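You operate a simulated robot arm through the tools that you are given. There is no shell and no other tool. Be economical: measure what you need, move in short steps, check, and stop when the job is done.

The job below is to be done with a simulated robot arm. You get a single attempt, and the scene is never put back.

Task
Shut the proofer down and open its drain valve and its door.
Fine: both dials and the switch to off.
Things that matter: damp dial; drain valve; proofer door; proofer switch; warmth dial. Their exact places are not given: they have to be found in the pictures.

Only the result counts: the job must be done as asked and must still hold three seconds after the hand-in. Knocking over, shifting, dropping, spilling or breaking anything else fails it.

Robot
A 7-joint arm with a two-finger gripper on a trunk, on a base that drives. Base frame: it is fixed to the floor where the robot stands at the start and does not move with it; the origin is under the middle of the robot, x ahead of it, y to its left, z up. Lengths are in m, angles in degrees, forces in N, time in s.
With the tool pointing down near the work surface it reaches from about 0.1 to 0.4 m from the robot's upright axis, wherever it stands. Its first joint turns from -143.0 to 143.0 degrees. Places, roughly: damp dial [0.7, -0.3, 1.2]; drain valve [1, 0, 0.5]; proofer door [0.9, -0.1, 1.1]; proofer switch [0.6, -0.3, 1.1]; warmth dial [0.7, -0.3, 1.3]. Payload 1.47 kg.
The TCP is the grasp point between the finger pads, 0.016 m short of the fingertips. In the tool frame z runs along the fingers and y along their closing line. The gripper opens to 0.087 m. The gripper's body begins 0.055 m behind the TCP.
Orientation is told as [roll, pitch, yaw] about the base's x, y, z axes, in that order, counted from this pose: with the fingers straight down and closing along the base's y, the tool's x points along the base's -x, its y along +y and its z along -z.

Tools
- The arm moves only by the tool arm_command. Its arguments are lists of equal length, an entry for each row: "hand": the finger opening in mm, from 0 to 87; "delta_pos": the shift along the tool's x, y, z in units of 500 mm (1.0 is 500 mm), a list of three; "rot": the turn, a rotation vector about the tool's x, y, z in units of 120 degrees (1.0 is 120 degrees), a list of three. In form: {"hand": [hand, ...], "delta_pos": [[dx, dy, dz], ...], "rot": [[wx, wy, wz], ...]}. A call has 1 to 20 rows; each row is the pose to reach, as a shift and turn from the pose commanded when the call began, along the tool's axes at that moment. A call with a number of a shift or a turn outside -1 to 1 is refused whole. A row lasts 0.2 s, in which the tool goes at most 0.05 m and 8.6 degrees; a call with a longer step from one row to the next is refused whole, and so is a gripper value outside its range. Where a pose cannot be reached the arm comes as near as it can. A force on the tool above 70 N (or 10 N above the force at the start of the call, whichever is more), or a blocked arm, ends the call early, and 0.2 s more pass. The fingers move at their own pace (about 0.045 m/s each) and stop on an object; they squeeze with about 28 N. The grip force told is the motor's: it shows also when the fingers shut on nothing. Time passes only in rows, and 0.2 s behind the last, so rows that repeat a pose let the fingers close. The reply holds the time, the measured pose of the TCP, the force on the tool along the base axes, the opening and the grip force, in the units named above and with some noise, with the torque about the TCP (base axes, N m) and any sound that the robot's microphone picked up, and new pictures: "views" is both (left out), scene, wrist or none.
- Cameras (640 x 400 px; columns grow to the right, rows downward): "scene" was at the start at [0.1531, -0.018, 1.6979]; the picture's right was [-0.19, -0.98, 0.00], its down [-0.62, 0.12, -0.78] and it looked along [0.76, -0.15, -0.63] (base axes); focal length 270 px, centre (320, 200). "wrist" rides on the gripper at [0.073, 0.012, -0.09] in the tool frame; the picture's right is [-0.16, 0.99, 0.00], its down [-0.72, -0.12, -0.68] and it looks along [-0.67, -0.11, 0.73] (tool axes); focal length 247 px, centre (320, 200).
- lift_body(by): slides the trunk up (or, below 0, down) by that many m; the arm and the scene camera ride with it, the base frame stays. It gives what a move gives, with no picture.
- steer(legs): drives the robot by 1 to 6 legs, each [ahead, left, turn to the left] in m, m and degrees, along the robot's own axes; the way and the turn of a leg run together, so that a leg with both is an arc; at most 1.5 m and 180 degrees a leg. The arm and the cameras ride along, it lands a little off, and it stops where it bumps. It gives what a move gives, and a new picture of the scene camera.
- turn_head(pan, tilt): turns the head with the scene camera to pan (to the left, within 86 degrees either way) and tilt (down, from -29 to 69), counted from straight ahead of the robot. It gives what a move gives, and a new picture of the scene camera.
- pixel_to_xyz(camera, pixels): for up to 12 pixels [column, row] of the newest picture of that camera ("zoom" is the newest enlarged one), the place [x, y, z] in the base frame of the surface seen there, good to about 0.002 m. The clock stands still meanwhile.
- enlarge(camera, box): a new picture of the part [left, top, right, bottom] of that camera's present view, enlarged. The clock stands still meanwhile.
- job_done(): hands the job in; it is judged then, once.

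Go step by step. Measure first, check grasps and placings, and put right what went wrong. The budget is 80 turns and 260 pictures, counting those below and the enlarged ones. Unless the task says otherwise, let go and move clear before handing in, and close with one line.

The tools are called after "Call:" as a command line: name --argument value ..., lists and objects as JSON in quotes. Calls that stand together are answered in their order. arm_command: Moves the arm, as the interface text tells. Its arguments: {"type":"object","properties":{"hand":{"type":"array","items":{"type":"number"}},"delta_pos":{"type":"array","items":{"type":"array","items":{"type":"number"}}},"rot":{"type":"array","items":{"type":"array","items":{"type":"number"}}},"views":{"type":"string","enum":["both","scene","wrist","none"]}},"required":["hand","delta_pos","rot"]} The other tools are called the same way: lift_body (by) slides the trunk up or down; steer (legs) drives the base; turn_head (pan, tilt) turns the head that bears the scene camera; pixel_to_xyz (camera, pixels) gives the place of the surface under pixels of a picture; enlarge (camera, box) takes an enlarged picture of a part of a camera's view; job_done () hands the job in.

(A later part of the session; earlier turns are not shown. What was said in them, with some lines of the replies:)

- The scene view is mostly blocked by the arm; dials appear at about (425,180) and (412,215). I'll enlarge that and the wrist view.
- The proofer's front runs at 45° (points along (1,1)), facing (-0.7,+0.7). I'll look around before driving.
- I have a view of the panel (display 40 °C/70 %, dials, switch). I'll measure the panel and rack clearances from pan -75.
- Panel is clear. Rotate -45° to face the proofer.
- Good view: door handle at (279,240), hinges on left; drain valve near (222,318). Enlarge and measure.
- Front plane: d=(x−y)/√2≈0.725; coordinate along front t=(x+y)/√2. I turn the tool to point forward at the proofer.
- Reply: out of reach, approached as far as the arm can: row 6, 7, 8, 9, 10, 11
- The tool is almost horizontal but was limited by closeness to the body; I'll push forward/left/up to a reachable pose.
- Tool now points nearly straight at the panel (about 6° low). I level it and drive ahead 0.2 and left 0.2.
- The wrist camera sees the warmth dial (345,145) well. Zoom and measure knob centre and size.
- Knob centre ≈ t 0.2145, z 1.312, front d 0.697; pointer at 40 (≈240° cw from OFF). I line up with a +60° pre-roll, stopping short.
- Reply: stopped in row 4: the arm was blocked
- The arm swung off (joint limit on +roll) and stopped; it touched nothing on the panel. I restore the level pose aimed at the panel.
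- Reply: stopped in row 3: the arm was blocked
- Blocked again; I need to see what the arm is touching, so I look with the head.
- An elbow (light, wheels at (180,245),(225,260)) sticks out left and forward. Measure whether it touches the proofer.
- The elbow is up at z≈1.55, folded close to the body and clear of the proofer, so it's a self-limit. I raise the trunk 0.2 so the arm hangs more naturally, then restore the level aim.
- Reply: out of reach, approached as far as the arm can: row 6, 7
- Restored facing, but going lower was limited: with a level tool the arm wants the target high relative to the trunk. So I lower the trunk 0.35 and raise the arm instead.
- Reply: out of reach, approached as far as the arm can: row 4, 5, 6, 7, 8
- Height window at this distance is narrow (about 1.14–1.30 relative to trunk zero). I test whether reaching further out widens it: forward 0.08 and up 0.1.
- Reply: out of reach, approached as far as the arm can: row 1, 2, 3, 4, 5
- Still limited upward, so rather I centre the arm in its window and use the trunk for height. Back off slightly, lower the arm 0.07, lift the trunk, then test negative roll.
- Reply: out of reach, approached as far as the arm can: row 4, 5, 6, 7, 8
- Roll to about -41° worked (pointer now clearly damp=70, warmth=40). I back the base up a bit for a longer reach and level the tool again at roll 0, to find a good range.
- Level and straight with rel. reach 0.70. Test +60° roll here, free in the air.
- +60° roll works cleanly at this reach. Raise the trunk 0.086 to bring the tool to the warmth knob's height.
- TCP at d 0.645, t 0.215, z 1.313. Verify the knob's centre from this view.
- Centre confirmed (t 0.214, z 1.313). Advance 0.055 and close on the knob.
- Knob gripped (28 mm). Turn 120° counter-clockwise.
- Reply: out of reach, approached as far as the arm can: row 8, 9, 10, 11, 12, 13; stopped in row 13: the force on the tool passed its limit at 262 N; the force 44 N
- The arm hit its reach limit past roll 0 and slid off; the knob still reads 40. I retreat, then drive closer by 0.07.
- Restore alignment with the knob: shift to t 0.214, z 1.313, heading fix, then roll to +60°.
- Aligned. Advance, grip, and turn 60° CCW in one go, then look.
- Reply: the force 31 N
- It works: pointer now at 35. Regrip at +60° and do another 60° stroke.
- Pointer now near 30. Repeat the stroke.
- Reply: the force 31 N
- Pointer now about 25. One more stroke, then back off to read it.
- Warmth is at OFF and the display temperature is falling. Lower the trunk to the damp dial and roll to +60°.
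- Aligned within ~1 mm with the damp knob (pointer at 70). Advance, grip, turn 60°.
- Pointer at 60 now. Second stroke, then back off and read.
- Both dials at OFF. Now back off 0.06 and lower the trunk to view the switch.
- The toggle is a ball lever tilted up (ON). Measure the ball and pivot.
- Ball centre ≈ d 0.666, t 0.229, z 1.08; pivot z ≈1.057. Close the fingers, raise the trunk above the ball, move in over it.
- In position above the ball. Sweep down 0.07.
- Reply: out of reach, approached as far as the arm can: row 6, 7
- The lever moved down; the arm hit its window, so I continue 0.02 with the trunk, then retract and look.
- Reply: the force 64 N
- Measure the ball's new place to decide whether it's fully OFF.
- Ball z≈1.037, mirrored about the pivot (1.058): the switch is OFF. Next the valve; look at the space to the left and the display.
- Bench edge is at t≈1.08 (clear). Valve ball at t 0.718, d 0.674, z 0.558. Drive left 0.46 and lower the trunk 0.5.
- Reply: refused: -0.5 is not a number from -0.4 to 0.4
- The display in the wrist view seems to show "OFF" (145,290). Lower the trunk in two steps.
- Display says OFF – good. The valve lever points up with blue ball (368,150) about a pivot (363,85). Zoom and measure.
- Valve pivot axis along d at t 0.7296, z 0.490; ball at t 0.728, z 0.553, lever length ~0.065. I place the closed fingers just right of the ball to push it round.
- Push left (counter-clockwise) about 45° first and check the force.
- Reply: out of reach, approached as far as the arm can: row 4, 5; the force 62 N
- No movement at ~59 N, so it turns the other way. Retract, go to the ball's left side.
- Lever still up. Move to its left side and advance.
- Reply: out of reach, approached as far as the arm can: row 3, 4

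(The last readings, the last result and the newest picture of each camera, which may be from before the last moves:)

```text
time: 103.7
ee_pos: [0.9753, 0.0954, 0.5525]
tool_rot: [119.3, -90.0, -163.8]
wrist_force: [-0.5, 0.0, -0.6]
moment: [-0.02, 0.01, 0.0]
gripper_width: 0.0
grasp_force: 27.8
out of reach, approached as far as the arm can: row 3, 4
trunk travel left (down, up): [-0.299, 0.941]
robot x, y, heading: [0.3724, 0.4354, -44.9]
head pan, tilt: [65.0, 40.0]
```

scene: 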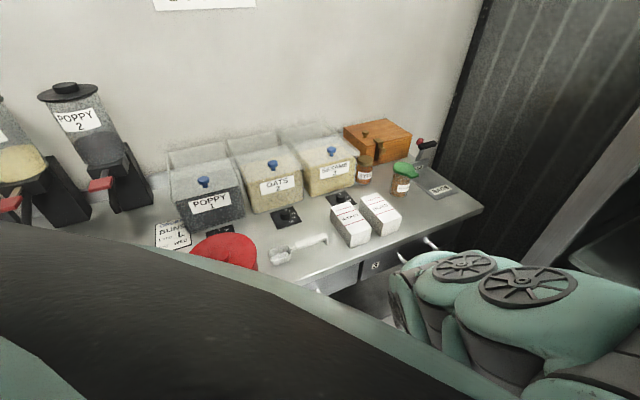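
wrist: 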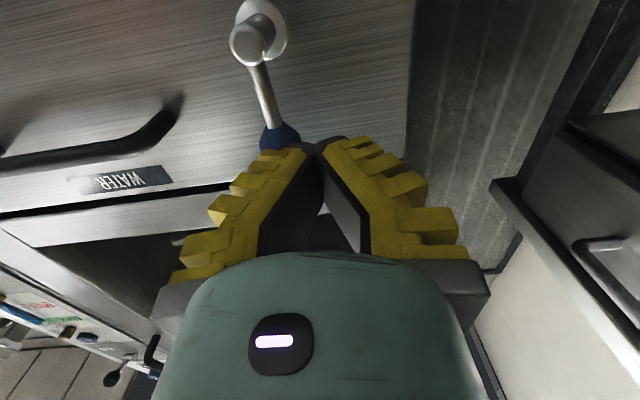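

Arm reach limit; drive ahead 0.045 (and 0.01 left) to bring the fingers in beside the ball.

Call:
steer --legs '[[0.045, 0.01, 0]]'

Call:
arm_command --hand '[0]' --delta_pos '[[0, 0, 0]]' --rot '[[0, 0, 0]]' --views "wrist"

```text
time: 104.6
ee_pos: [1.0146, 0.0713, 0.552]
tool_rot: [116.3, -89.8, -160.7]
wrist_force: [0.1, 0.0, 0.5]
moment: [0.0, -0.03, -0.05]
gripper_width: 0.0002
grasp_force: 28.0
trunk travel left (down, up): [-0.299, 0.941]
robot x, y, heading: [0.4088, 0.4094, -45.1]
head pan, tilt: [65.0, 40.0]
```

scene: 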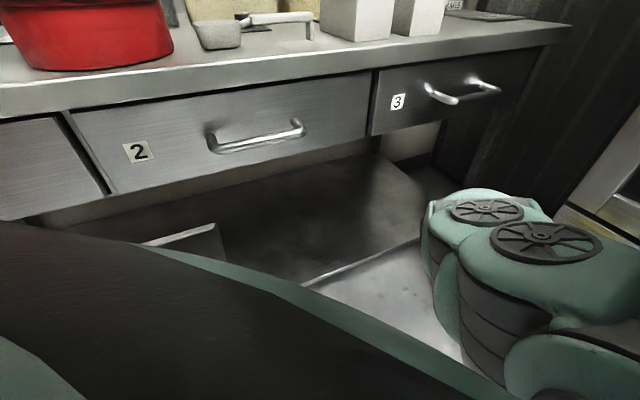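

```text
time: 105.0
ee_pos: [1.0151, 0.0709, 0.5524]
tool_rot: [119.4, -89.8, -163.8]
wrist_force: [-0.7, 0.6, -0.2]
moment: [0.02, 0.0, 0.0]
gripper_width: 0.0
grasp_force: 28.1
trunk travel left (down, up): [-0.299, 0.941]
robot x, y, heading: [0.4121, 0.4102, -45.1]
head pan, tilt: [65.0, 40.0]
```

wrist: 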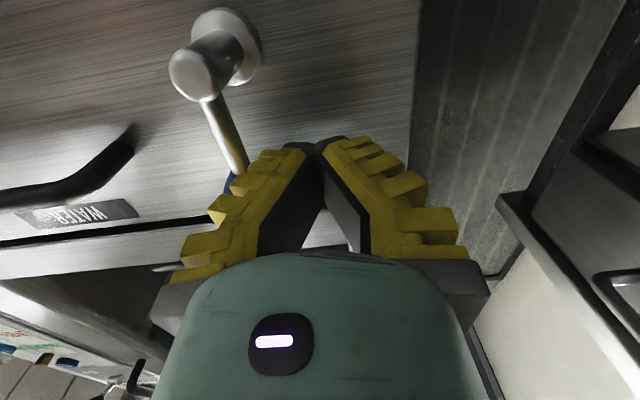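

Now beside the ball. Push right and round (clockwise) along the arc.

Call:
arm_command --hand '[0, 0, 0, 0, 0, 0, 0, 0, 0, 0]' --delta_pos '[[-0.006, -0.033, 0], [-0.0126, -0.0662, 0], [-0.0124, -0.083, 0], [-0.0122, -0.0992, 0], [-0.008, -0.1155, 0], [-0.004, -0.1318, 0], [0.0128, -0.1622, 0], [0.0374, -0.1878, 0], [0.0688, -0.2066, 0], [0.08, -0.21, 0]]' --rot '[[0, 0, 0], [0, 0, 0], [0, 0, 0], [0, 0, 0], [0, 0, 0], [0, 0, 0], [0, 0, 0], [0, 0, 0], [0, 0, 0], [0, 0, 0]]' --views "wrist"

```text
time: 107.2
ee_pos: [0.9523, -0.0019, 0.5291]
tool_rot: [158.3, -86.9, 157.9]
wrist_force: [3.5, 6.6, 18.1]
moment: [0.05, -0.13, 0.02]
gripper_width: 0.0059
grasp_force: 28.2
trunk travel left (down, up): [-0.299, 0.941]
robot x, y, heading: [0.412, 0.4084, -44.9]
head pan, tilt: [65.0, 40.0]
stopped in row 10: the force on the tool passed its limit at 74 N (the readings are from after the stop); the commanded pose is now the measured one
```

wrist: 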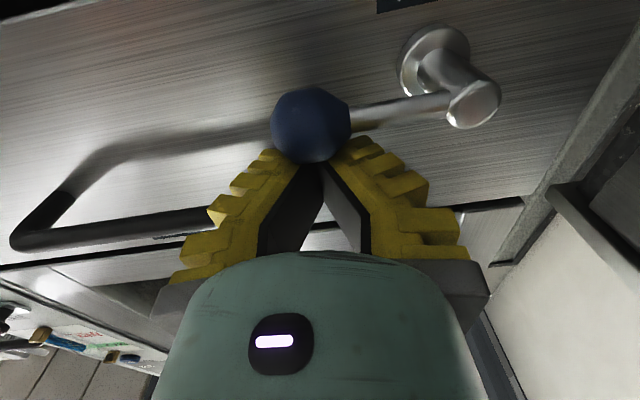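

The lever swung round to horizontal and met its stop. Back off and check.

Call:
arm_command --hand '[0, 0, 0, 0]' --delta_pos '[[-0.03, 0, 0], [-0.03, 0, -0.06], [-0.03, 0, -0.13], [-0.03, 0, -0.2]]' --rot '[[0, 0, 0], [0, 0, 0], [0, 0, 0], [0, 0, 0]]' --views "wrist"

Call:
enlarge --camera "wrist" --box '[200, 0, 420, 140]'

Call:
pixel_to_xyz --camera "wrist" --pixels '[[300, 90], [320, 60], [340, 40]]'

```text
time: 108.2
ee_pos: [0.8727, 0.0662, 0.5344]
tool_rot: [158.7, -87.8, 157.1]
wrist_force: [0.1, 1.0, -0.2]
moment: [0.02, 0.02, -0.01]
gripper_width: 0.0
grasp_force: 28.4
trunk travel left (down, up): [-0.299, 0.941]
robot x, y, heading: [0.4111, 0.4101, -44.8]
head pan, tilt: [65.0, 40.0]
```

wrist: 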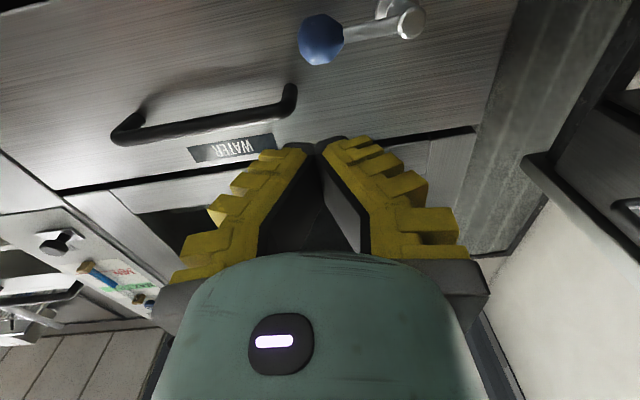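

```text
2.86 times, centred on (310, 70) of wrist
```

zoom: 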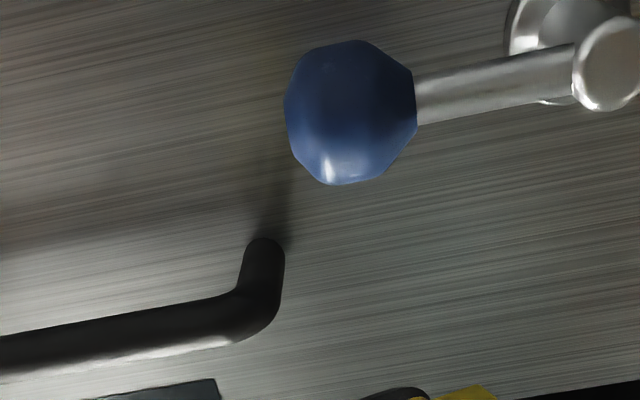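

```text
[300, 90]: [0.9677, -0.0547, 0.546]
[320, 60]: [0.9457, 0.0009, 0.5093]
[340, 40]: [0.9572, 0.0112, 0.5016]
```

Lever horizontal (parallel to brush lines), at its stop: valve open. Now raise the trunk and drive right to the door handle (t≈0.337, z≈1.1).

Call:
lift_body --by 0.4

Call:
lift_body --by 0.17

Call:
steer --legs '[[-0.02, -0.325, 0]]'

Call:
arm_command --hand '[40, 60, 60]' --delta_pos '[[0, 0, 0], [0, 0, 0], [0, 0, 0]]' --rot '[[0, 0, 0], [0, 0, 0], [0, 0, 0]]' --views "wrist"

```text
time: 112.0
ee_pos: [0.8726, 0.0649, 0.9347]
tool_rot: [159.2, -87.7, 156.3]
wrist_force: [0.7, 0.1, 1.1]
moment: [-0.01, -0.02, 0.01]
gripper_width: 0.0
grasp_force: 28.5
trunk travel left (down, up): [-0.699, 0.541]
robot x, y, heading: [0.4117, 0.4123, -44.8]
head pan, tilt: [65.0, 40.0]
```

```text
time: 113.9
ee_pos: [0.8728, 0.0651, 1.1052]
tool_rot: [159.3, -87.7, 156.3]
wrist_force: [0.0, -0.5, -0.5]
moment: [0.01, 0.02, 0.0]
gripper_width: 0.0001
grasp_force: 28.2
trunk travel left (down, up): [-0.869, 0.371]
robot x, y, heading: [0.4116, 0.4097, -44.9]
head pan, tilt: [65.0, 40.0]
```

```text
time: 116.1
ee_pos: [0.6305, -0.1508, 1.1056]
tool_rot: [159.0, -87.6, 156.7]
wrist_force: [0.3, 0.3, 0.5]
moment: [0.0, 0.01, 0.0]
gripper_width: 0.0
grasp_force: 27.7
trunk travel left (down, up): [-0.869, 0.371]
robot x, y, heading: [0.1632, 0.2001, -44.9]
head pan, tilt: [65.0, 40.0]
```

scene: 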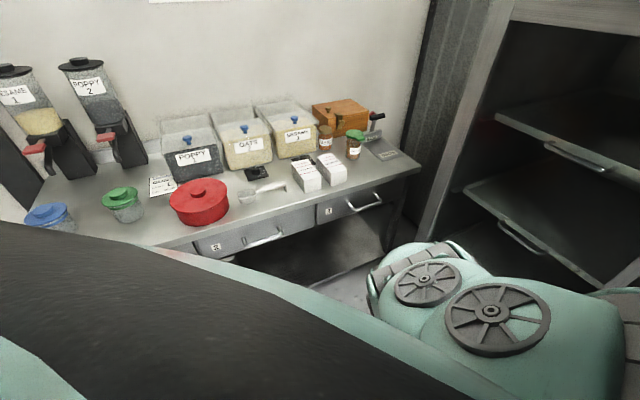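

```text
time: 116.9
ee_pos: [0.6308, -0.1506, 1.1046]
tool_rot: [159.3, -87.7, 156.3]
wrist_force: [0.2, 0.2, 0.8]
moment: [-0.03, 0.0, -0.01]
gripper_width: 0.0649
grasp_force: 3.3
trunk travel left (down, up): [-0.869, 0.371]
robot x, y, heading: [0.1693, 0.1916, -45.2]
head pan, tilt: [65.0, 40.0]
```

wrist: 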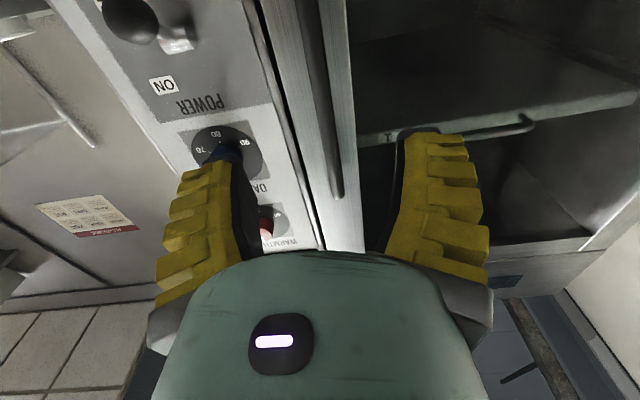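

The handle bar runs through (318,120). Measure it.

Call:
pixel_to_xyz --camera "wrist" --pixels '[[305, 60], [312, 60], [298, 60], [322, 130], [329, 130], [336, 185], [340, 100], [300, 20], [350, 30]]'

```text
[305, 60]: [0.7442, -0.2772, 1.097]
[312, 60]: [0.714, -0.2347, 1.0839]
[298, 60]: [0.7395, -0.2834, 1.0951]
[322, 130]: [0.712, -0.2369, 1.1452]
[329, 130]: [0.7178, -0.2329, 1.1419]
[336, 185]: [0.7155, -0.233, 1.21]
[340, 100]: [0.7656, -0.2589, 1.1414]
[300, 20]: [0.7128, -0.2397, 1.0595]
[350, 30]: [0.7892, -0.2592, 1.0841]
```

Bar centre t 0.3395, d 0.679 — aligned. Advance and grip.

Call:
arm_command --hand '[65, 65, 65, 0, 0, 0, 0, 0]' --delta_pos '[[0, 0, 0.09], [0, 0, 0.18], [0, -0.002, 0.258], [0, -0.002, 0.258], [0, -0.002, 0.258], [0, -0.002, 0.258], [0, -0.002, 0.258], [0, -0.002, 0.258]]' --rot '[[0, 0, 0], [0, 0, 0], [0, 0, 0], [0, 0, 0], [0, 0, 0], [0, 0, 0], [0, 0, 0], [0, 0, 0]]' --views "wrist"

```text
time: 118.7
ee_pos: [0.7234, -0.2379, 1.1096]
tool_rot: [157.6, -87.6, 158.4]
wrist_force: [12.4, 1.2, -2.5]
moment: [-0.19, 0.21, -0.01]
gripper_width: 0.0098
grasp_force: 29.9
trunk travel left (down, up): [-0.869, 0.371]
robot x, y, heading: [0.1693, 0.194, -44.6]
head pan, tilt: [65.0, 40.0]
```

wrist: 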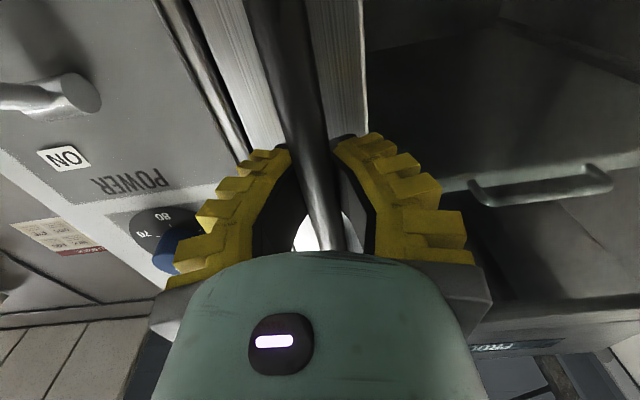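

Handle gripped (10 mm). Pull gently with the arm 0.05 first.

Call:
arm_command --hand '[0, 0, 0, 0]' --delta_pos '[[0, 0, -0.025], [0, 0.001, -0.05], [0, 0.003, -0.08], [0, 0.005, -0.11]]' --rot '[[0, 0, 0], [0, 0, 0], [0, 0, 0], [0, 0, 0]]' --views "wrist"

```text
time: 119.7
ee_pos: [0.6904, -0.1963, 1.1081]
tool_rot: [153.6, -87.5, 162.7]
wrist_force: [24.6, 15.4, 5.7]
moment: [-0.11, 0.2, -0.56]
gripper_width: 0.005
grasp_force: 30.1
trunk travel left (down, up): [-0.869, 0.371]
robot x, y, heading: [0.169, 0.1961, -45.2]
head pan, tilt: [65.0, 40.0]
```

wrist: 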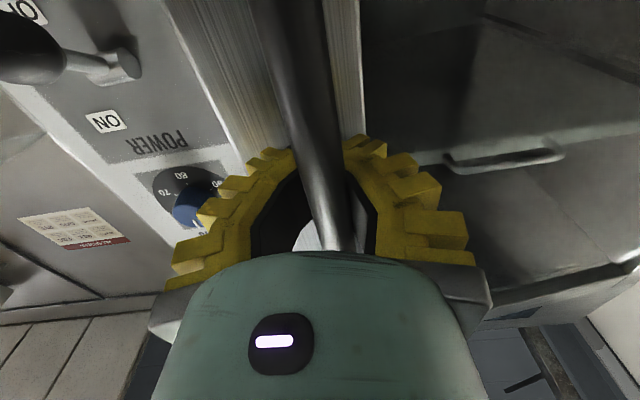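

The door seems to have moved, but the width fell to 5 mm — slipping? Measure the bar and door edge.

Call:
pixel_to_xyz --camera "wrist" --pixels '[[310, 100], [325, 180], [280, 60], [350, 60], [240, 120], [180, 205], [185, 220]]'

Call:
enlarge --camera "wrist" --box '[140, 60, 400, 260]'

```text
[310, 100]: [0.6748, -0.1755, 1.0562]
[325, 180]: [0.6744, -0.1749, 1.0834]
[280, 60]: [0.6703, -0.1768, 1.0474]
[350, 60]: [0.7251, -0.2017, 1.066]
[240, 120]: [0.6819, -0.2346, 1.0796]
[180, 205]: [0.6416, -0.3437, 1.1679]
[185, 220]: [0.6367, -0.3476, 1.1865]
```

```text
2.00 times, centred on (270, 160) of wrist
```

zoom: 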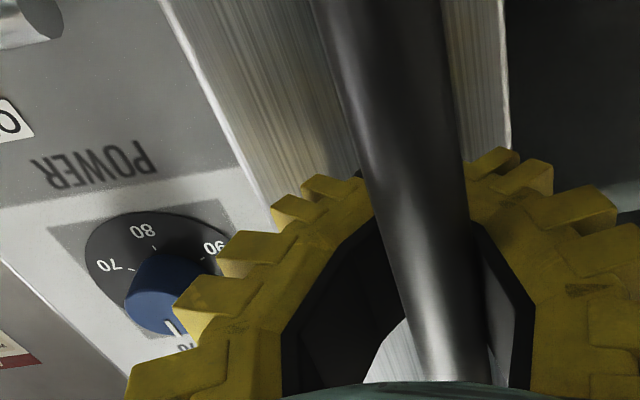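

The bar (d≈0.609) is caged inside the fingers and the door is ~8° open. Pull on by driving back along the arc.

Call:
steer --legs '[[-0.1, 0.025, 0], [-0.1, 0.055, 0]]'

Call:
arm_command --hand '[0]' --delta_pos '[[0, 0, 0]]' --rot '[[0, 0, 0]]' --views "wrist"

```text
time: 121.4
ee_pos: [0.6322, -0.0509, 1.1058]
tool_rot: [157.5, -88.2, 161.0]
wrist_force: [14.5, 4.3, 3.2]
moment: [-0.01, 0.13, -0.24]
gripper_width: 0.0
grasp_force: 29.0
trunk travel left (down, up): [-0.869, 0.371]
robot x, y, heading: [0.1041, 0.3319, -44.8]
head pan, tilt: [65.0, 40.0]
stopped in leg 2: the force on the tool passed its limit at 72 N (the readings are from after the stop); the commanded pose is now the measured one
```

scene: 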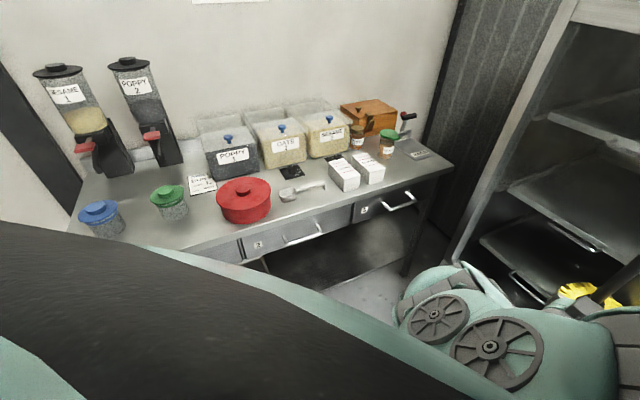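

```text
time: 121.8
ee_pos: [0.633, -0.0532, 1.1048]
tool_rot: [157.3, -88.3, 161.0]
wrist_force: [20.9, 5.0, 1.6]
moment: [-0.18, 0.15, -0.3]
gripper_width: 0.0
grasp_force: 29.8
trunk travel left (down, up): [-0.869, 0.371]
robot x, y, heading: [0.1026, 0.3323, -44.6]
head pan, tilt: [65.0, 40.0]
```

wrist: 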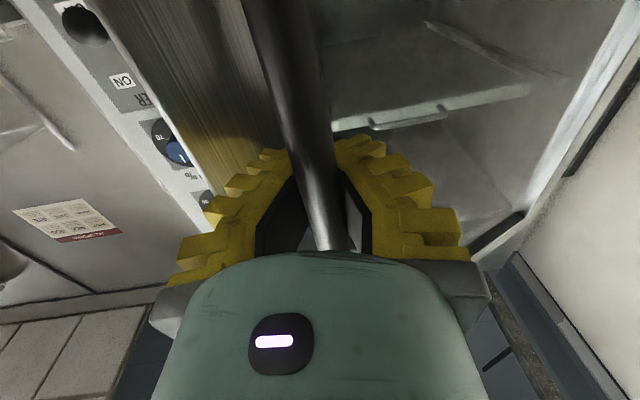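

Door about 27° open. Continue pulling: back 0.1, left 0.04.

Call:
steer --legs '[[-0.1, 0.04, 0]]'

Call:
arm_command --hand '[0]' --delta_pos '[[0, 0, 0]]' --rot '[[0, 0, 0]]' --views "wrist"

Call:
pixel_to_xyz --camera "wrist" --pixels '[[320, 190], [300, 110], [250, 60], [200, 100], [350, 60], [150, 30]]'

```text
time: 122.8
ee_pos: [0.6222, 0.0171, 1.1045]
tool_rot: [153.9, -88.4, 167.4]
wrist_force: [15.9, 2.6, 5.5]
moment: [-0.15, 0.02, -0.14]
gripper_width: 0.0058
grasp_force: 29.7
trunk travel left (down, up): [-0.869, 0.371]
robot x, y, heading: [0.0774, 0.3871, -44.4]
head pan, tilt: [65.0, 40.0]
stopped in leg 1: the force on the tool passed its limit at 80 N (the readings are from after the stop); the commanded pose is now the measured one
```

scene: 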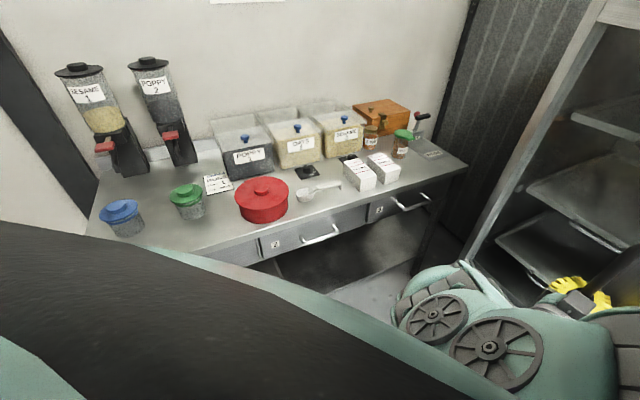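

```text
time: 123.2
ee_pos: [0.6215, 0.0171, 1.1042]
tool_rot: [153.0, -88.5, 167.9]
wrist_force: [21.1, 1.9, 5.7]
moment: [-0.23, 0.04, -0.18]
gripper_width: 0.0064
grasp_force: 29.7
trunk travel left (down, up): [-0.869, 0.371]
robot x, y, heading: [0.0828, 0.3874, -44.3]
head pan, tilt: [65.0, 40.0]
```

wrist: 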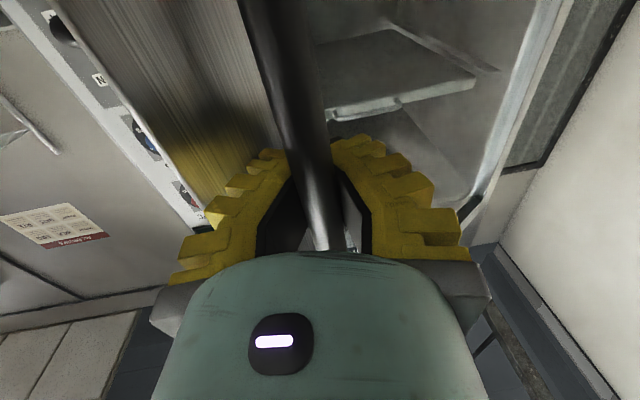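

```text
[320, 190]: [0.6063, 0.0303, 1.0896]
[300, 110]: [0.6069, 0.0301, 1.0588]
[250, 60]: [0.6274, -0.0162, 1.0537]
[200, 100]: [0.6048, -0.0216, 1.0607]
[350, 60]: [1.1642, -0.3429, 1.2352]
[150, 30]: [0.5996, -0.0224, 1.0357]
```

Door ~35° open; the angled grip now strains. Release with a small opening, back off, then push from the inside.

Call:
arm_command --hand '[26, 26, 26, 26, 26]' --delta_pos '[[0, 0, 0], [0, 0, -0.04], [0, 0, -0.1], [0, 0, -0.17], [0, 0, -0.22]]' --rot '[[0, 0, 0], [0, 0, 0], [0, 0, 0], [0, 0, 0], [0, 0, 0]]' --views "wrist"

Call:
pixel_to_xyz --camera "wrist" --pixels '[[300, 110], [250, 60], [200, 100], [220, 140], [150, 30], [340, 100]]'

```text
time: 124.4
ee_pos: [0.5294, 0.0841, 1.0994]
tool_rot: [157.0, -88.8, 163.7]
wrist_force: [0.3, 0.3, -0.4]
moment: [-0.01, 0.0, -0.02]
gripper_width: 0.0321
grasp_force: 4.8
trunk travel left (down, up): [-0.869, 0.371]
robot x, y, heading: [0.0792, 0.3899, -44.5]
head pan, tilt: [65.0, 40.0]
```

wrist: 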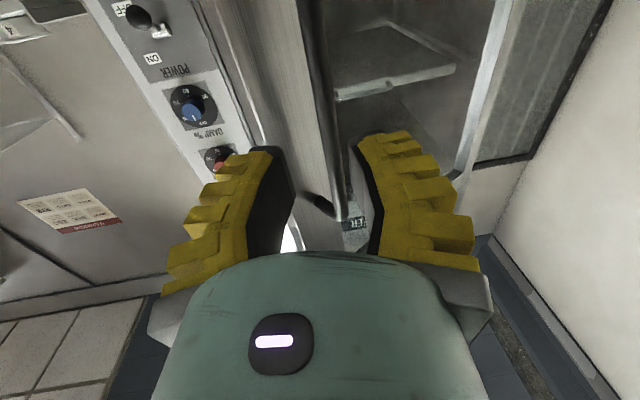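

```text
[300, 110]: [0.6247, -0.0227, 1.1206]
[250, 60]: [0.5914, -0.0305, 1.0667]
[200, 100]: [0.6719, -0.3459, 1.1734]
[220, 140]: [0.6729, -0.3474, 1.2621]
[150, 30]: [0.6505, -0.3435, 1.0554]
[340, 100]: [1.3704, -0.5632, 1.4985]
```

Door stays ajar with its free edge near t 0.39, d 0.44–0.47. Drive right 0.15, close fingers, then reach in past the edge.

Call:
steer --legs '[[0, -0.15, 0]]'

Call:
arm_command --hand '[0, 0, 0, 0, 0, 0]' --delta_pos '[[0, 0, 0.06], [0, 0, 0.12], [0, 0, 0.18], [0, 0, 0.24], [0, 0, 0.3], [0, 0, 0.37]]' --rot '[[0, 0, 0], [0, 0, 0], [0, 0, 0], [0, 0, 0], [0, 0, 0], [0, 0, 0]]' --views "wrist"

```text
time: 125.8
ee_pos: [0.4237, -0.0231, 1.1001]
tool_rot: [154.9, -88.7, 165.8]
wrist_force: [-0.5, -1.0, -0.2]
moment: [-0.06, 0.01, 0.02]
gripper_width: 0.0323
grasp_force: 4.2
trunk travel left (down, up): [-0.869, 0.371]
robot x, y, heading: [-0.0265, 0.2764, -44.4]
head pan, tilt: [65.0, 40.0]
```

scene: 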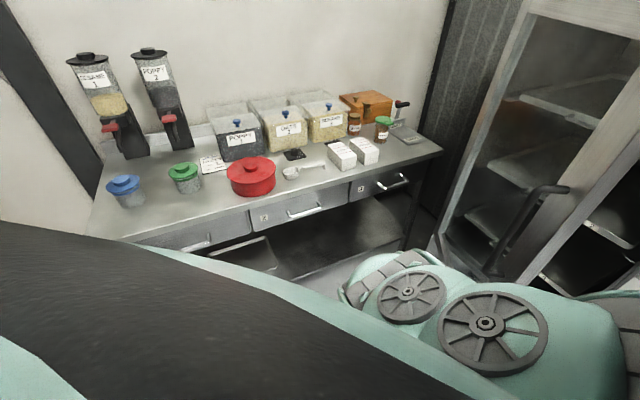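

```text
time: 127.2
ee_pos: [0.5671, -0.141, 1.1027]
tool_rot: [155.0, -88.8, 165.7]
wrist_force: [-0.4, 1.2, 0.0]
moment: [-0.01, 0.02, -0.05]
gripper_width: 0.0
grasp_force: 28.6
trunk travel left (down, up): [-0.869, 0.371]
robot x, y, heading: [-0.0272, 0.2817, -44.5]
head pan, tilt: [65.0, 40.0]
```

wrist: 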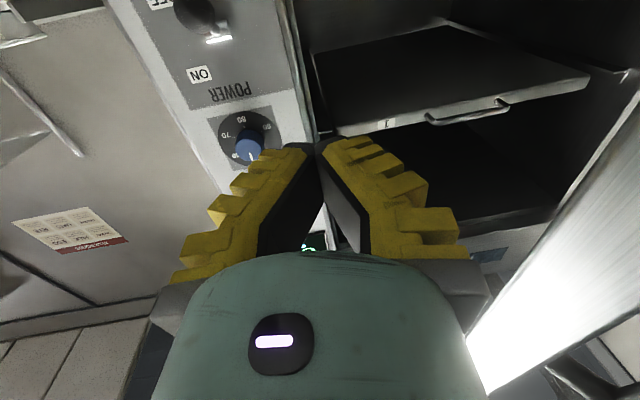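

Fingers are inside past the edge. Push the door left by driving along the arc.

Call:
steer --legs '[[0, 0.08, 0], [-0.11, 0.1, 0]]'

Call:
arm_command --hand '[0]' --delta_pos '[[0, 0, 0]]' --rot '[[0, 0, 0]]' --views "wrist"

```text
time: 128.3
ee_pos: [0.5919, -0.1194, 1.1031]
tool_rot: [-172.7, -88.6, 130.2]
wrist_force: [-8.8, -3.1, -1.7]
moment: [-0.2, 0.16, 0.53]
gripper_width: 0.0
grasp_force: 27.9
trunk travel left (down, up): [-0.869, 0.371]
robot x, y, heading: [0.0187, 0.3253, -45.1]
head pan, tilt: [65.0, 40.0]
stopped in leg 1: the force on the tool passed its limit at 83 N (the readings are from after the stop); the commanded pose is now the measured one
```

scene: 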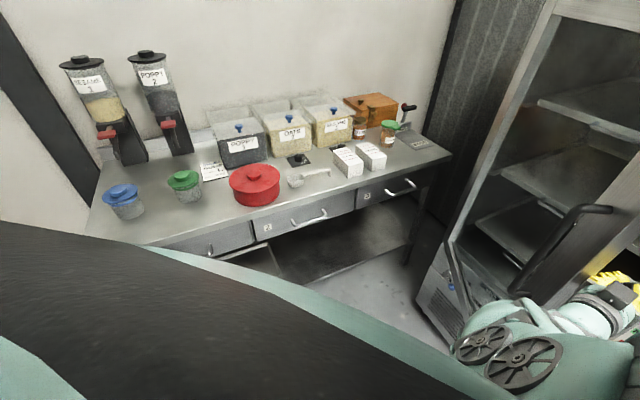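

```text
time: 128.7
ee_pos: [0.5929, -0.1185, 1.1031]
tool_rot: [-172.9, -88.7, 130.4]
wrist_force: [-14.0, -4.4, -2.4]
moment: [-0.25, 0.21, 0.78]
gripper_width: 0.0
grasp_force: 28.2
trunk travel left (down, up): [-0.869, 0.371]
robot x, y, heading: [0.0169, 0.3257, -44.8]
head pan, tilt: [65.0, 40.0]
```

wrist: 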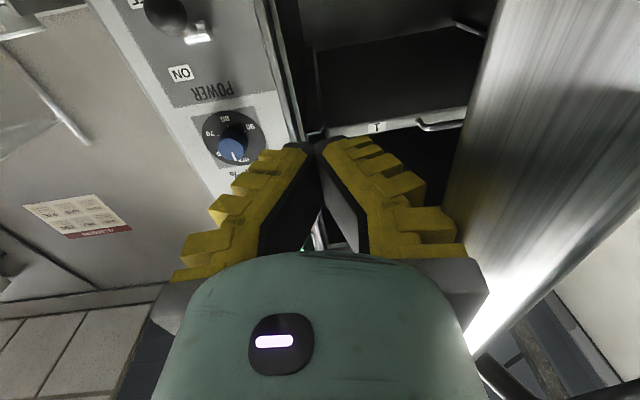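

Pure leftward push strains. I'll shift right a bit and yaw the tool 40° left so the fingers hook behind the door's inner face, then pull back.

Call:
arm_command --hand '[0, 0, 0, 0, 0, 0, 0]' --delta_pos '[[0, -0.06, 0], [0, -0.06, 0.04], [0, -0.05, 0.08], [0, -0.04, 0.08], [0, -0.03, 0.08], [0, -0.02, 0.08], [0, -0.02, 0.08]]' --rot '[[0, 0, 0], [-0.06, 0, 0], [-0.12, 0, 0], [-0.18, 0, 0], [-0.24, 0, 0], [-0.3, 0, 0], [-0.34, 0, 0]]' --views "wrist"

Call:
pixel_to_xyz --camera "wrist" --pixels '[[500, 150], [470, 230], [520, 280], [560, 200], [430, 100]]'

```text
time: 130.3
ee_pos: [0.62, -0.1211, 1.1136]
tool_rot: [-147.5, -88.3, 140.5]
wrist_force: [-0.3, 0.7, -0.1]
moment: [0.03, 0.02, -0.01]
gripper_width: 0.0002
grasp_force: 28.0
out of reach, approached as far as the arm can: row 3, 5, 6, 7
trunk travel left (down, up): [-0.869, 0.371]
robot x, y, heading: [0.0207, 0.3249, -44.8]
head pan, tilt: [65.0, 40.0]
```

wrist: 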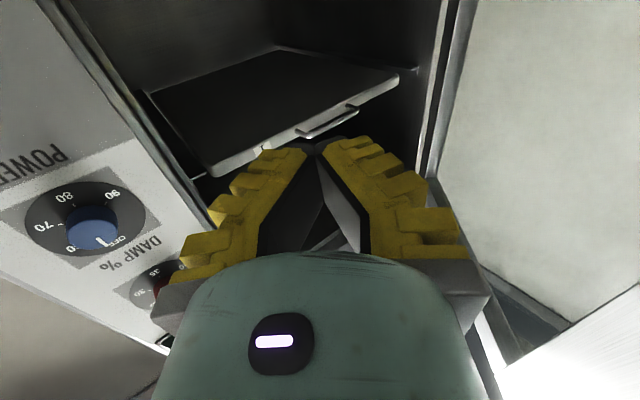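

```text
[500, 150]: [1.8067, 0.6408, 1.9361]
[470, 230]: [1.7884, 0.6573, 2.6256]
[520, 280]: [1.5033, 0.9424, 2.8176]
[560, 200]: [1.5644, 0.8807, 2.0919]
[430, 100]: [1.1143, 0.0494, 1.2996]
```

Tool now points 38° left (heading -7°), behind the door. Pull: drive back and left.

Call:
steer --legs '[[-0.13, 0.07, 0]]'

Call:
arm_command --hand '[0]' --delta_pos '[[0, 0, 0]]' --rot '[[0, 0, 0]]' --views "wrist"

```text
time: 131.6
ee_pos: [0.5732, 0.0193, 1.1127]
tool_rot: [-146.2, -88.4, 138.9]
wrist_force: [0.1, 0.5, 0.0]
moment: [-0.03, -0.02, 0.0]
gripper_width: 0.0001
grasp_force: 28.2
trunk travel left (down, up): [-0.869, 0.371]
robot x, y, heading: [-0.0235, 0.4686, -45.0]
head pan, tilt: [65.0, 40.0]
```

scene: 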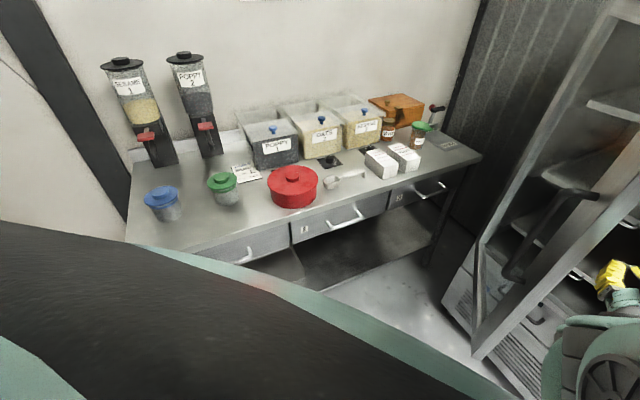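

```text
time: 132.0
ee_pos: [0.5735, 0.018, 1.1123]
tool_rot: [-146.0, -88.3, 138.7]
wrist_force: [0.3, -0.4, 0.1]
moment: [-0.03, 0.01, 0.01]
gripper_width: 0.0001
grasp_force: 28.1
trunk travel left (down, up): [-0.869, 0.371]
robot x, y, heading: [-0.0244, 0.4672, -44.9]
head pan, tilt: [65.0, 40.0]
```

wrist: 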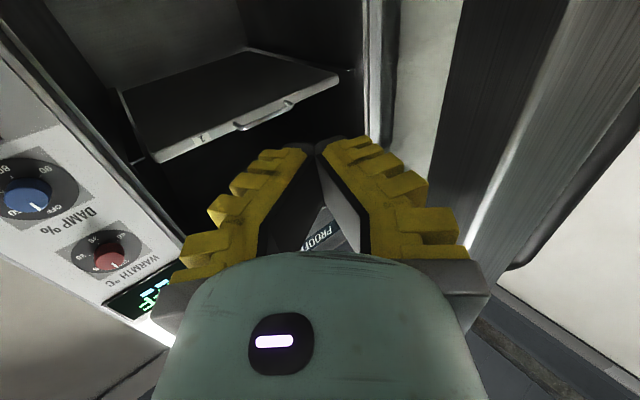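

The scene camera shows the door well; measure its free edge and handle.

Call:
pixel_to_xyz --camera "scene" --pixels '[[475, 350], [500, 352], [520, 300], [540, 310], [560, 215], [590, 195], [620, 170], [635, 200], [480, 255], [600, 80]]'

Call:
pixel_to_xyz --camera "wrist" --pixels '[[500, 200], [540, 150], [590, 100], [460, 100], [515, 265]]'

```text
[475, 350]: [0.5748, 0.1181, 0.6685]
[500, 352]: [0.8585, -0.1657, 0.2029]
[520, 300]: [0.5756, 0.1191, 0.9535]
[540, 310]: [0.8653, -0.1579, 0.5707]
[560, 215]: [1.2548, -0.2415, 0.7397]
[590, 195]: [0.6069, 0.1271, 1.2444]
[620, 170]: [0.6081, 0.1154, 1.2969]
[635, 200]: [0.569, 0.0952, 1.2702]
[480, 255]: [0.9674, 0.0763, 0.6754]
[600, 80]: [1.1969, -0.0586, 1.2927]
```

```text
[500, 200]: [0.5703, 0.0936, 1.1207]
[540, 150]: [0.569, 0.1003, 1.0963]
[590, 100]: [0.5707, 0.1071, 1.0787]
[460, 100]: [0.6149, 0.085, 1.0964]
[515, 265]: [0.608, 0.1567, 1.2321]
```

Door is ~50° open (edge at t 0.47, d 0.335). Keep pushing along the arc.

Call:
steer --legs '[[-0.07, 0.1, 0], [-0.05, 0.12, 0]]'

Call:
arm_command --hand '[0]' --delta_pos '[[0, 0, 0]]' --rot '[[0, 0, 0]]' --views "wrist"

```text
time: 134.2
ee_pos: [0.6454, 0.2546, 1.1127]
tool_rot: [-146.0, -88.5, 138.4]
wrist_force: [0.5, -1.0, 0.3]
moment: [-0.01, 0.01, 0.05]
gripper_width: 0.0
grasp_force: 28.1
trunk travel left (down, up): [-0.869, 0.371]
robot x, y, heading: [0.0475, 0.7068, -44.9]
head pan, tilt: [65.0, 40.0]
```

scene: 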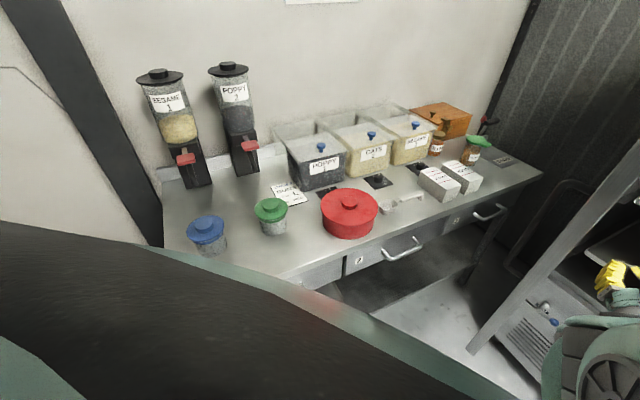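

```text
time: 134.6
ee_pos: [0.6441, 0.2541, 1.1138]
tool_rot: [-145.9, -88.4, 138.3]
wrist_force: [0.4, 0.4, -0.3]
moment: [-0.03, -0.01, 0.01]
gripper_width: 0.0
grasp_force: 27.6
trunk travel left (down, up): [-0.869, 0.371]
robot x, y, heading: [0.0444, 0.7051, -44.8]
head pan, tilt: [65.0, 40.0]
```

wrist: 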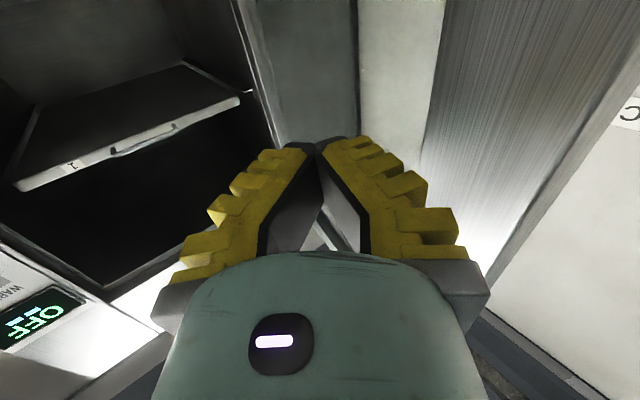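

Call:
pixel_to_xyz --camera "wrist" --pixels '[[480, 150], [520, 100], [540, 190], [440, 100]]'

Call:
pixel_to_xyz --camera "scene" --pixels '[[475, 345], [530, 280], [600, 205], [555, 322], [545, 308]]'

Call:
enlarge --camera "scene" --box '[480, 240, 600, 360]'

```text
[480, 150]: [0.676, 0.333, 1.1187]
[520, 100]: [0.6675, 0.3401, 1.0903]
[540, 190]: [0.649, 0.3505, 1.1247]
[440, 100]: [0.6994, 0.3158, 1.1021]
```

```text
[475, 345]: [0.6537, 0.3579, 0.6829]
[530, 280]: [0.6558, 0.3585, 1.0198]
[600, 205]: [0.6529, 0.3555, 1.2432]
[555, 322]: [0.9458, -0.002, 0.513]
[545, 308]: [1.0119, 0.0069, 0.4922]
```

```text
3.33 times, centred on (540, 300) of scene
```

zoom: 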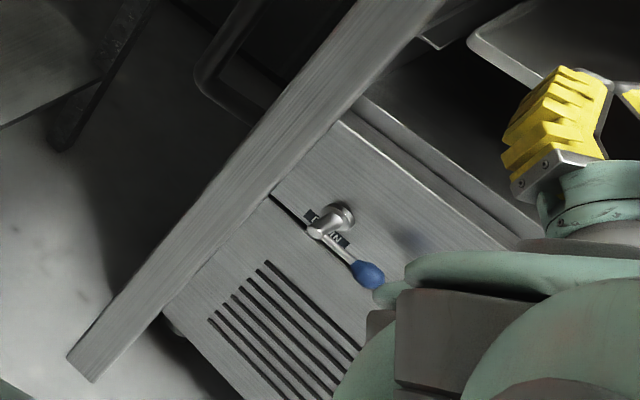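

Door ≈79° open, valve lever horizontal. Push it a bit more to about 90°.

Call:
steer --legs '[[-0.01, 0.1, 0]]'

Call:
pixel_to_xyz --camera "wrist" --pixels '[[480, 150], [520, 100], [440, 100]]'

```text
time: 135.7
ee_pos: [0.7063, 0.3313, 1.1124]
tool_rot: [-146.0, -88.4, 138.5]
wrist_force: [-0.3, 0.2, 0.4]
moment: [0.01, 0.02, 0.0]
gripper_width: 0.0
grasp_force: 27.8
trunk travel left (down, up): [-0.869, 0.371]
robot x, y, heading: [0.1052, 0.7817, -45.3]
head pan, tilt: [65.0, 40.0]
```

scene: 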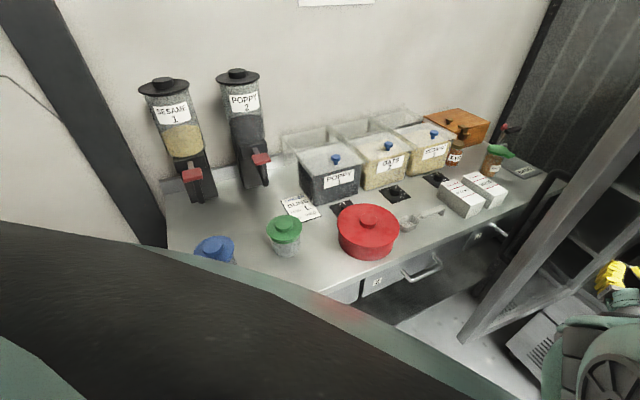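

```text
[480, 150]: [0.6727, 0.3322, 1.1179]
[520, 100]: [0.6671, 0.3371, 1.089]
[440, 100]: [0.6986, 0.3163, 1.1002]
```

Now move clear to the right and verify everything.

Call:
pixel_to_xyz --camera "scene" --pixels '[[462, 335], [530, 260], [590, 200]]'

Call:
steer --legs '[[-0.05, -0.3, 0], [-0.25, -0.2, 0]]'

Call:
turn_head --pan 30 --tilt 25

```text
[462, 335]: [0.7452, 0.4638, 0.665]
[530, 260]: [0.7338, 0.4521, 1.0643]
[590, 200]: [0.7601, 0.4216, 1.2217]
```

```text
time: 139.5
ee_pos: [0.1463, 0.1998, 1.1136]
tool_rot: [-146.2, -88.4, 139.0]
wrist_force: [-0.1, 0.4, -0.3]
moment: [-0.02, -0.03, 0.0]
gripper_width: 0.0003
grasp_force: 27.9
trunk travel left (down, up): [-0.869, 0.371]
robot x, y, heading: [-0.4554, 0.6452, -45.0]
head pan, tilt: [65.0, 40.0]
```

scene: 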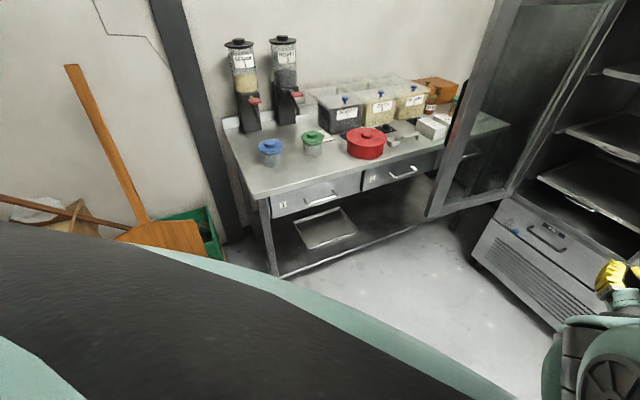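

```text
time: 140.5
ee_pos: [0.146, 0.1992, 1.1128]
tool_rot: [-146.1, -88.4, 139.0]
wrist_force: [-0.8, 0.5, -0.4]
moment: [0.0, 0.0, -0.01]
gripper_width: 0.0
grasp_force: 27.6
trunk travel left (down, up): [-0.869, 0.371]
robot x, y, heading: [-0.4549, 0.6466, -44.8]
head pan, tilt: [30.0, 25.0]
```

scene: 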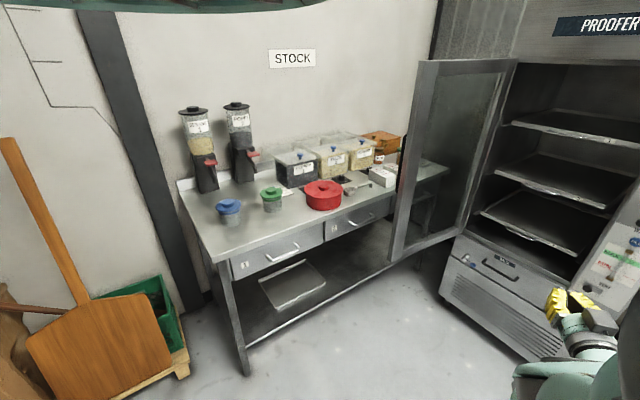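

Door is wide open (~90°). Look at the panel once more.

Call:
turn_head --pan 0 --tilt 15

Call:
enlarge --camera "scene" --box '[240, 120, 400, 320]'

```text
time: 141.5
ee_pos: [0.1453, 0.1997, 1.1122]
tool_rot: [-146.1, -88.4, 138.9]
wrist_force: [-0.4, 0.2, 0.2]
moment: [0.01, -0.02, 0.0]
gripper_width: 0.0001
grasp_force: 28.4
trunk travel left (down, up): [-0.869, 0.371]
robot x, y, heading: [-0.4528, 0.6438, -44.8]
head pan, tilt: [0.0, 15.0]
```

scene: 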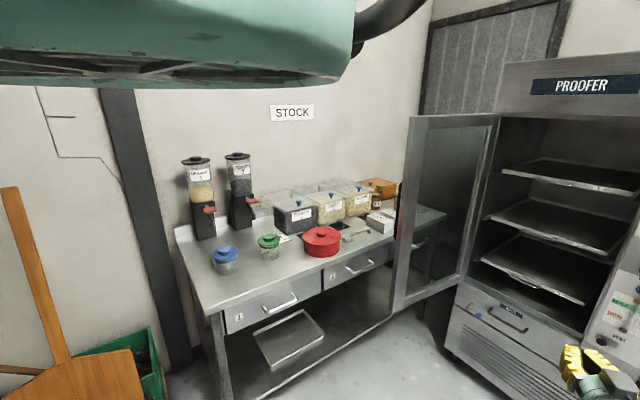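

```text
2.00 times, centred on (320, 220) of scene
```

zoom: 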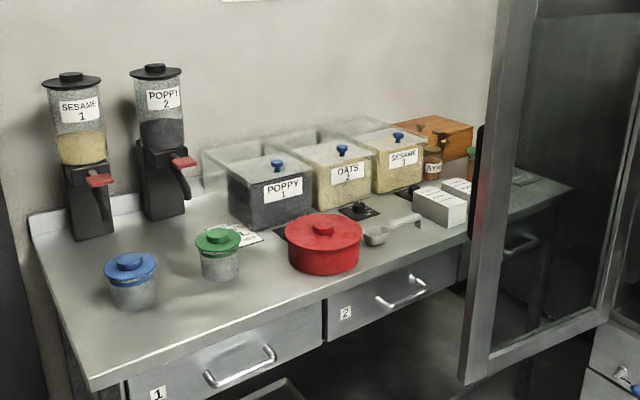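

Call:
turn_head --pan -30 --tilt 20

```text
time: 142.4
ee_pos: [0.1458, 0.1995, 1.1133]
tool_rot: [-146.1, -88.5, 138.8]
wrist_force: [-0.3, 0.7, -0.5]
moment: [0.01, -0.02, -0.01]
gripper_width: 0.0
grasp_force: 28.4
trunk travel left (down, up): [-0.869, 0.371]
robot x, y, heading: [-0.4546, 0.6454, -44.9]
head pan, tilt: [-30.0, 20.0]
```

scene: 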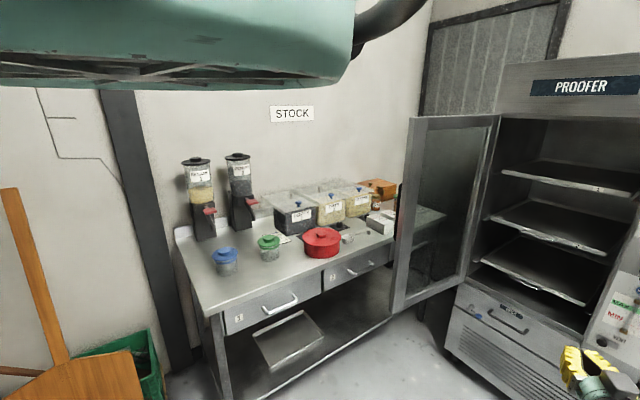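

The head seems held by the arm; I turn the robot right 35° instead to see the panel.

Call:
turn_head --pan 40 --tilt 25

Call:
steer --legs '[[0, 0, -35]]'

```text
time: 143.8
ee_pos: [0.1471, 0.1993, 1.1133]
tool_rot: [-146.3, -88.4, 139.1]
wrist_force: [0.2, 0.7, -0.5]
moment: [0.02, -0.04, 0.03]
gripper_width: 0.0
grasp_force: 28.2
trunk travel left (down, up): [-0.869, 0.371]
robot x, y, heading: [-0.4538, 0.6461, -45.0]
head pan, tilt: [40.0, 25.0]
```

scene: 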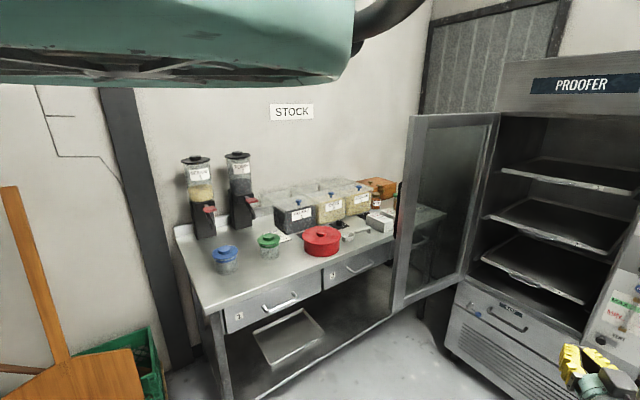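

```text
time: 145.9
ee_pos: [-0.2097, -0.0607, 1.1126]
tool_rot: [-146.4, -88.3, 104.8]
wrist_force: [-0.3, -0.4, 0.6]
moment: [0.0, 0.02, 0.01]
gripper_width: 0.0
grasp_force: 28.2
trunk travel left (down, up): [-0.869, 0.371]
robot x, y, heading: [-0.4537, 0.6475, -79.1]
head pan, tilt: [40.0, 25.0]
```

scene: 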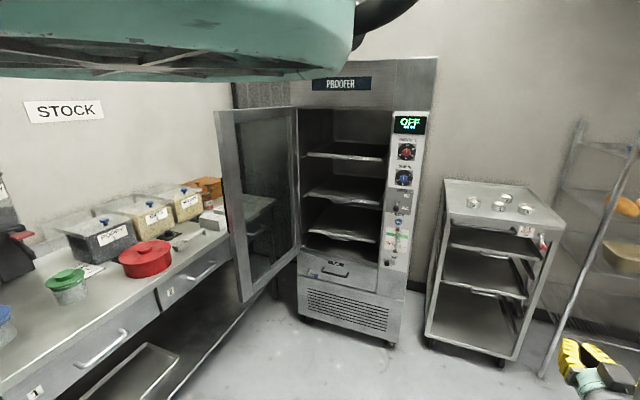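

Call:
enlarge --camera "scene" --box '[385, 110, 425, 215]'

Call:
enlarge --camera "scene" --box '[295, 240, 395, 300]'

```text
3.81 times, centred on (405, 162) of scene
```

zoom: 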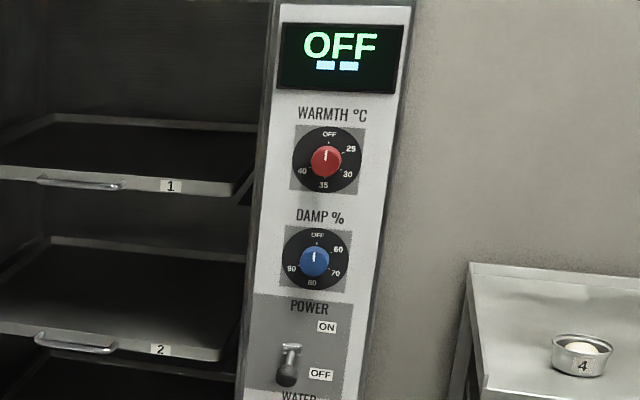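

```text
6.40 times, centred on (345, 270) of scene
```

zoom: 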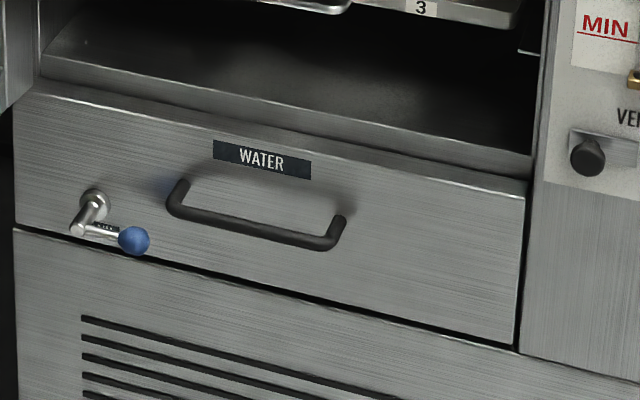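

The pictures show both dial pointers at OFF, the switch down at OFF with the display reading OFF, the drain lever horizontal and the door wide open. The arm is clear, so I hand in.

Call:
job_done

```text
The job is handed in.
```

The proofer is shut down: both dials and the switch are at off and the display reads OFF. The drain valve is turned a quarter-turn to its stop, the door stands open at about 90°, and nothing else looked disturbed in the final pictures.
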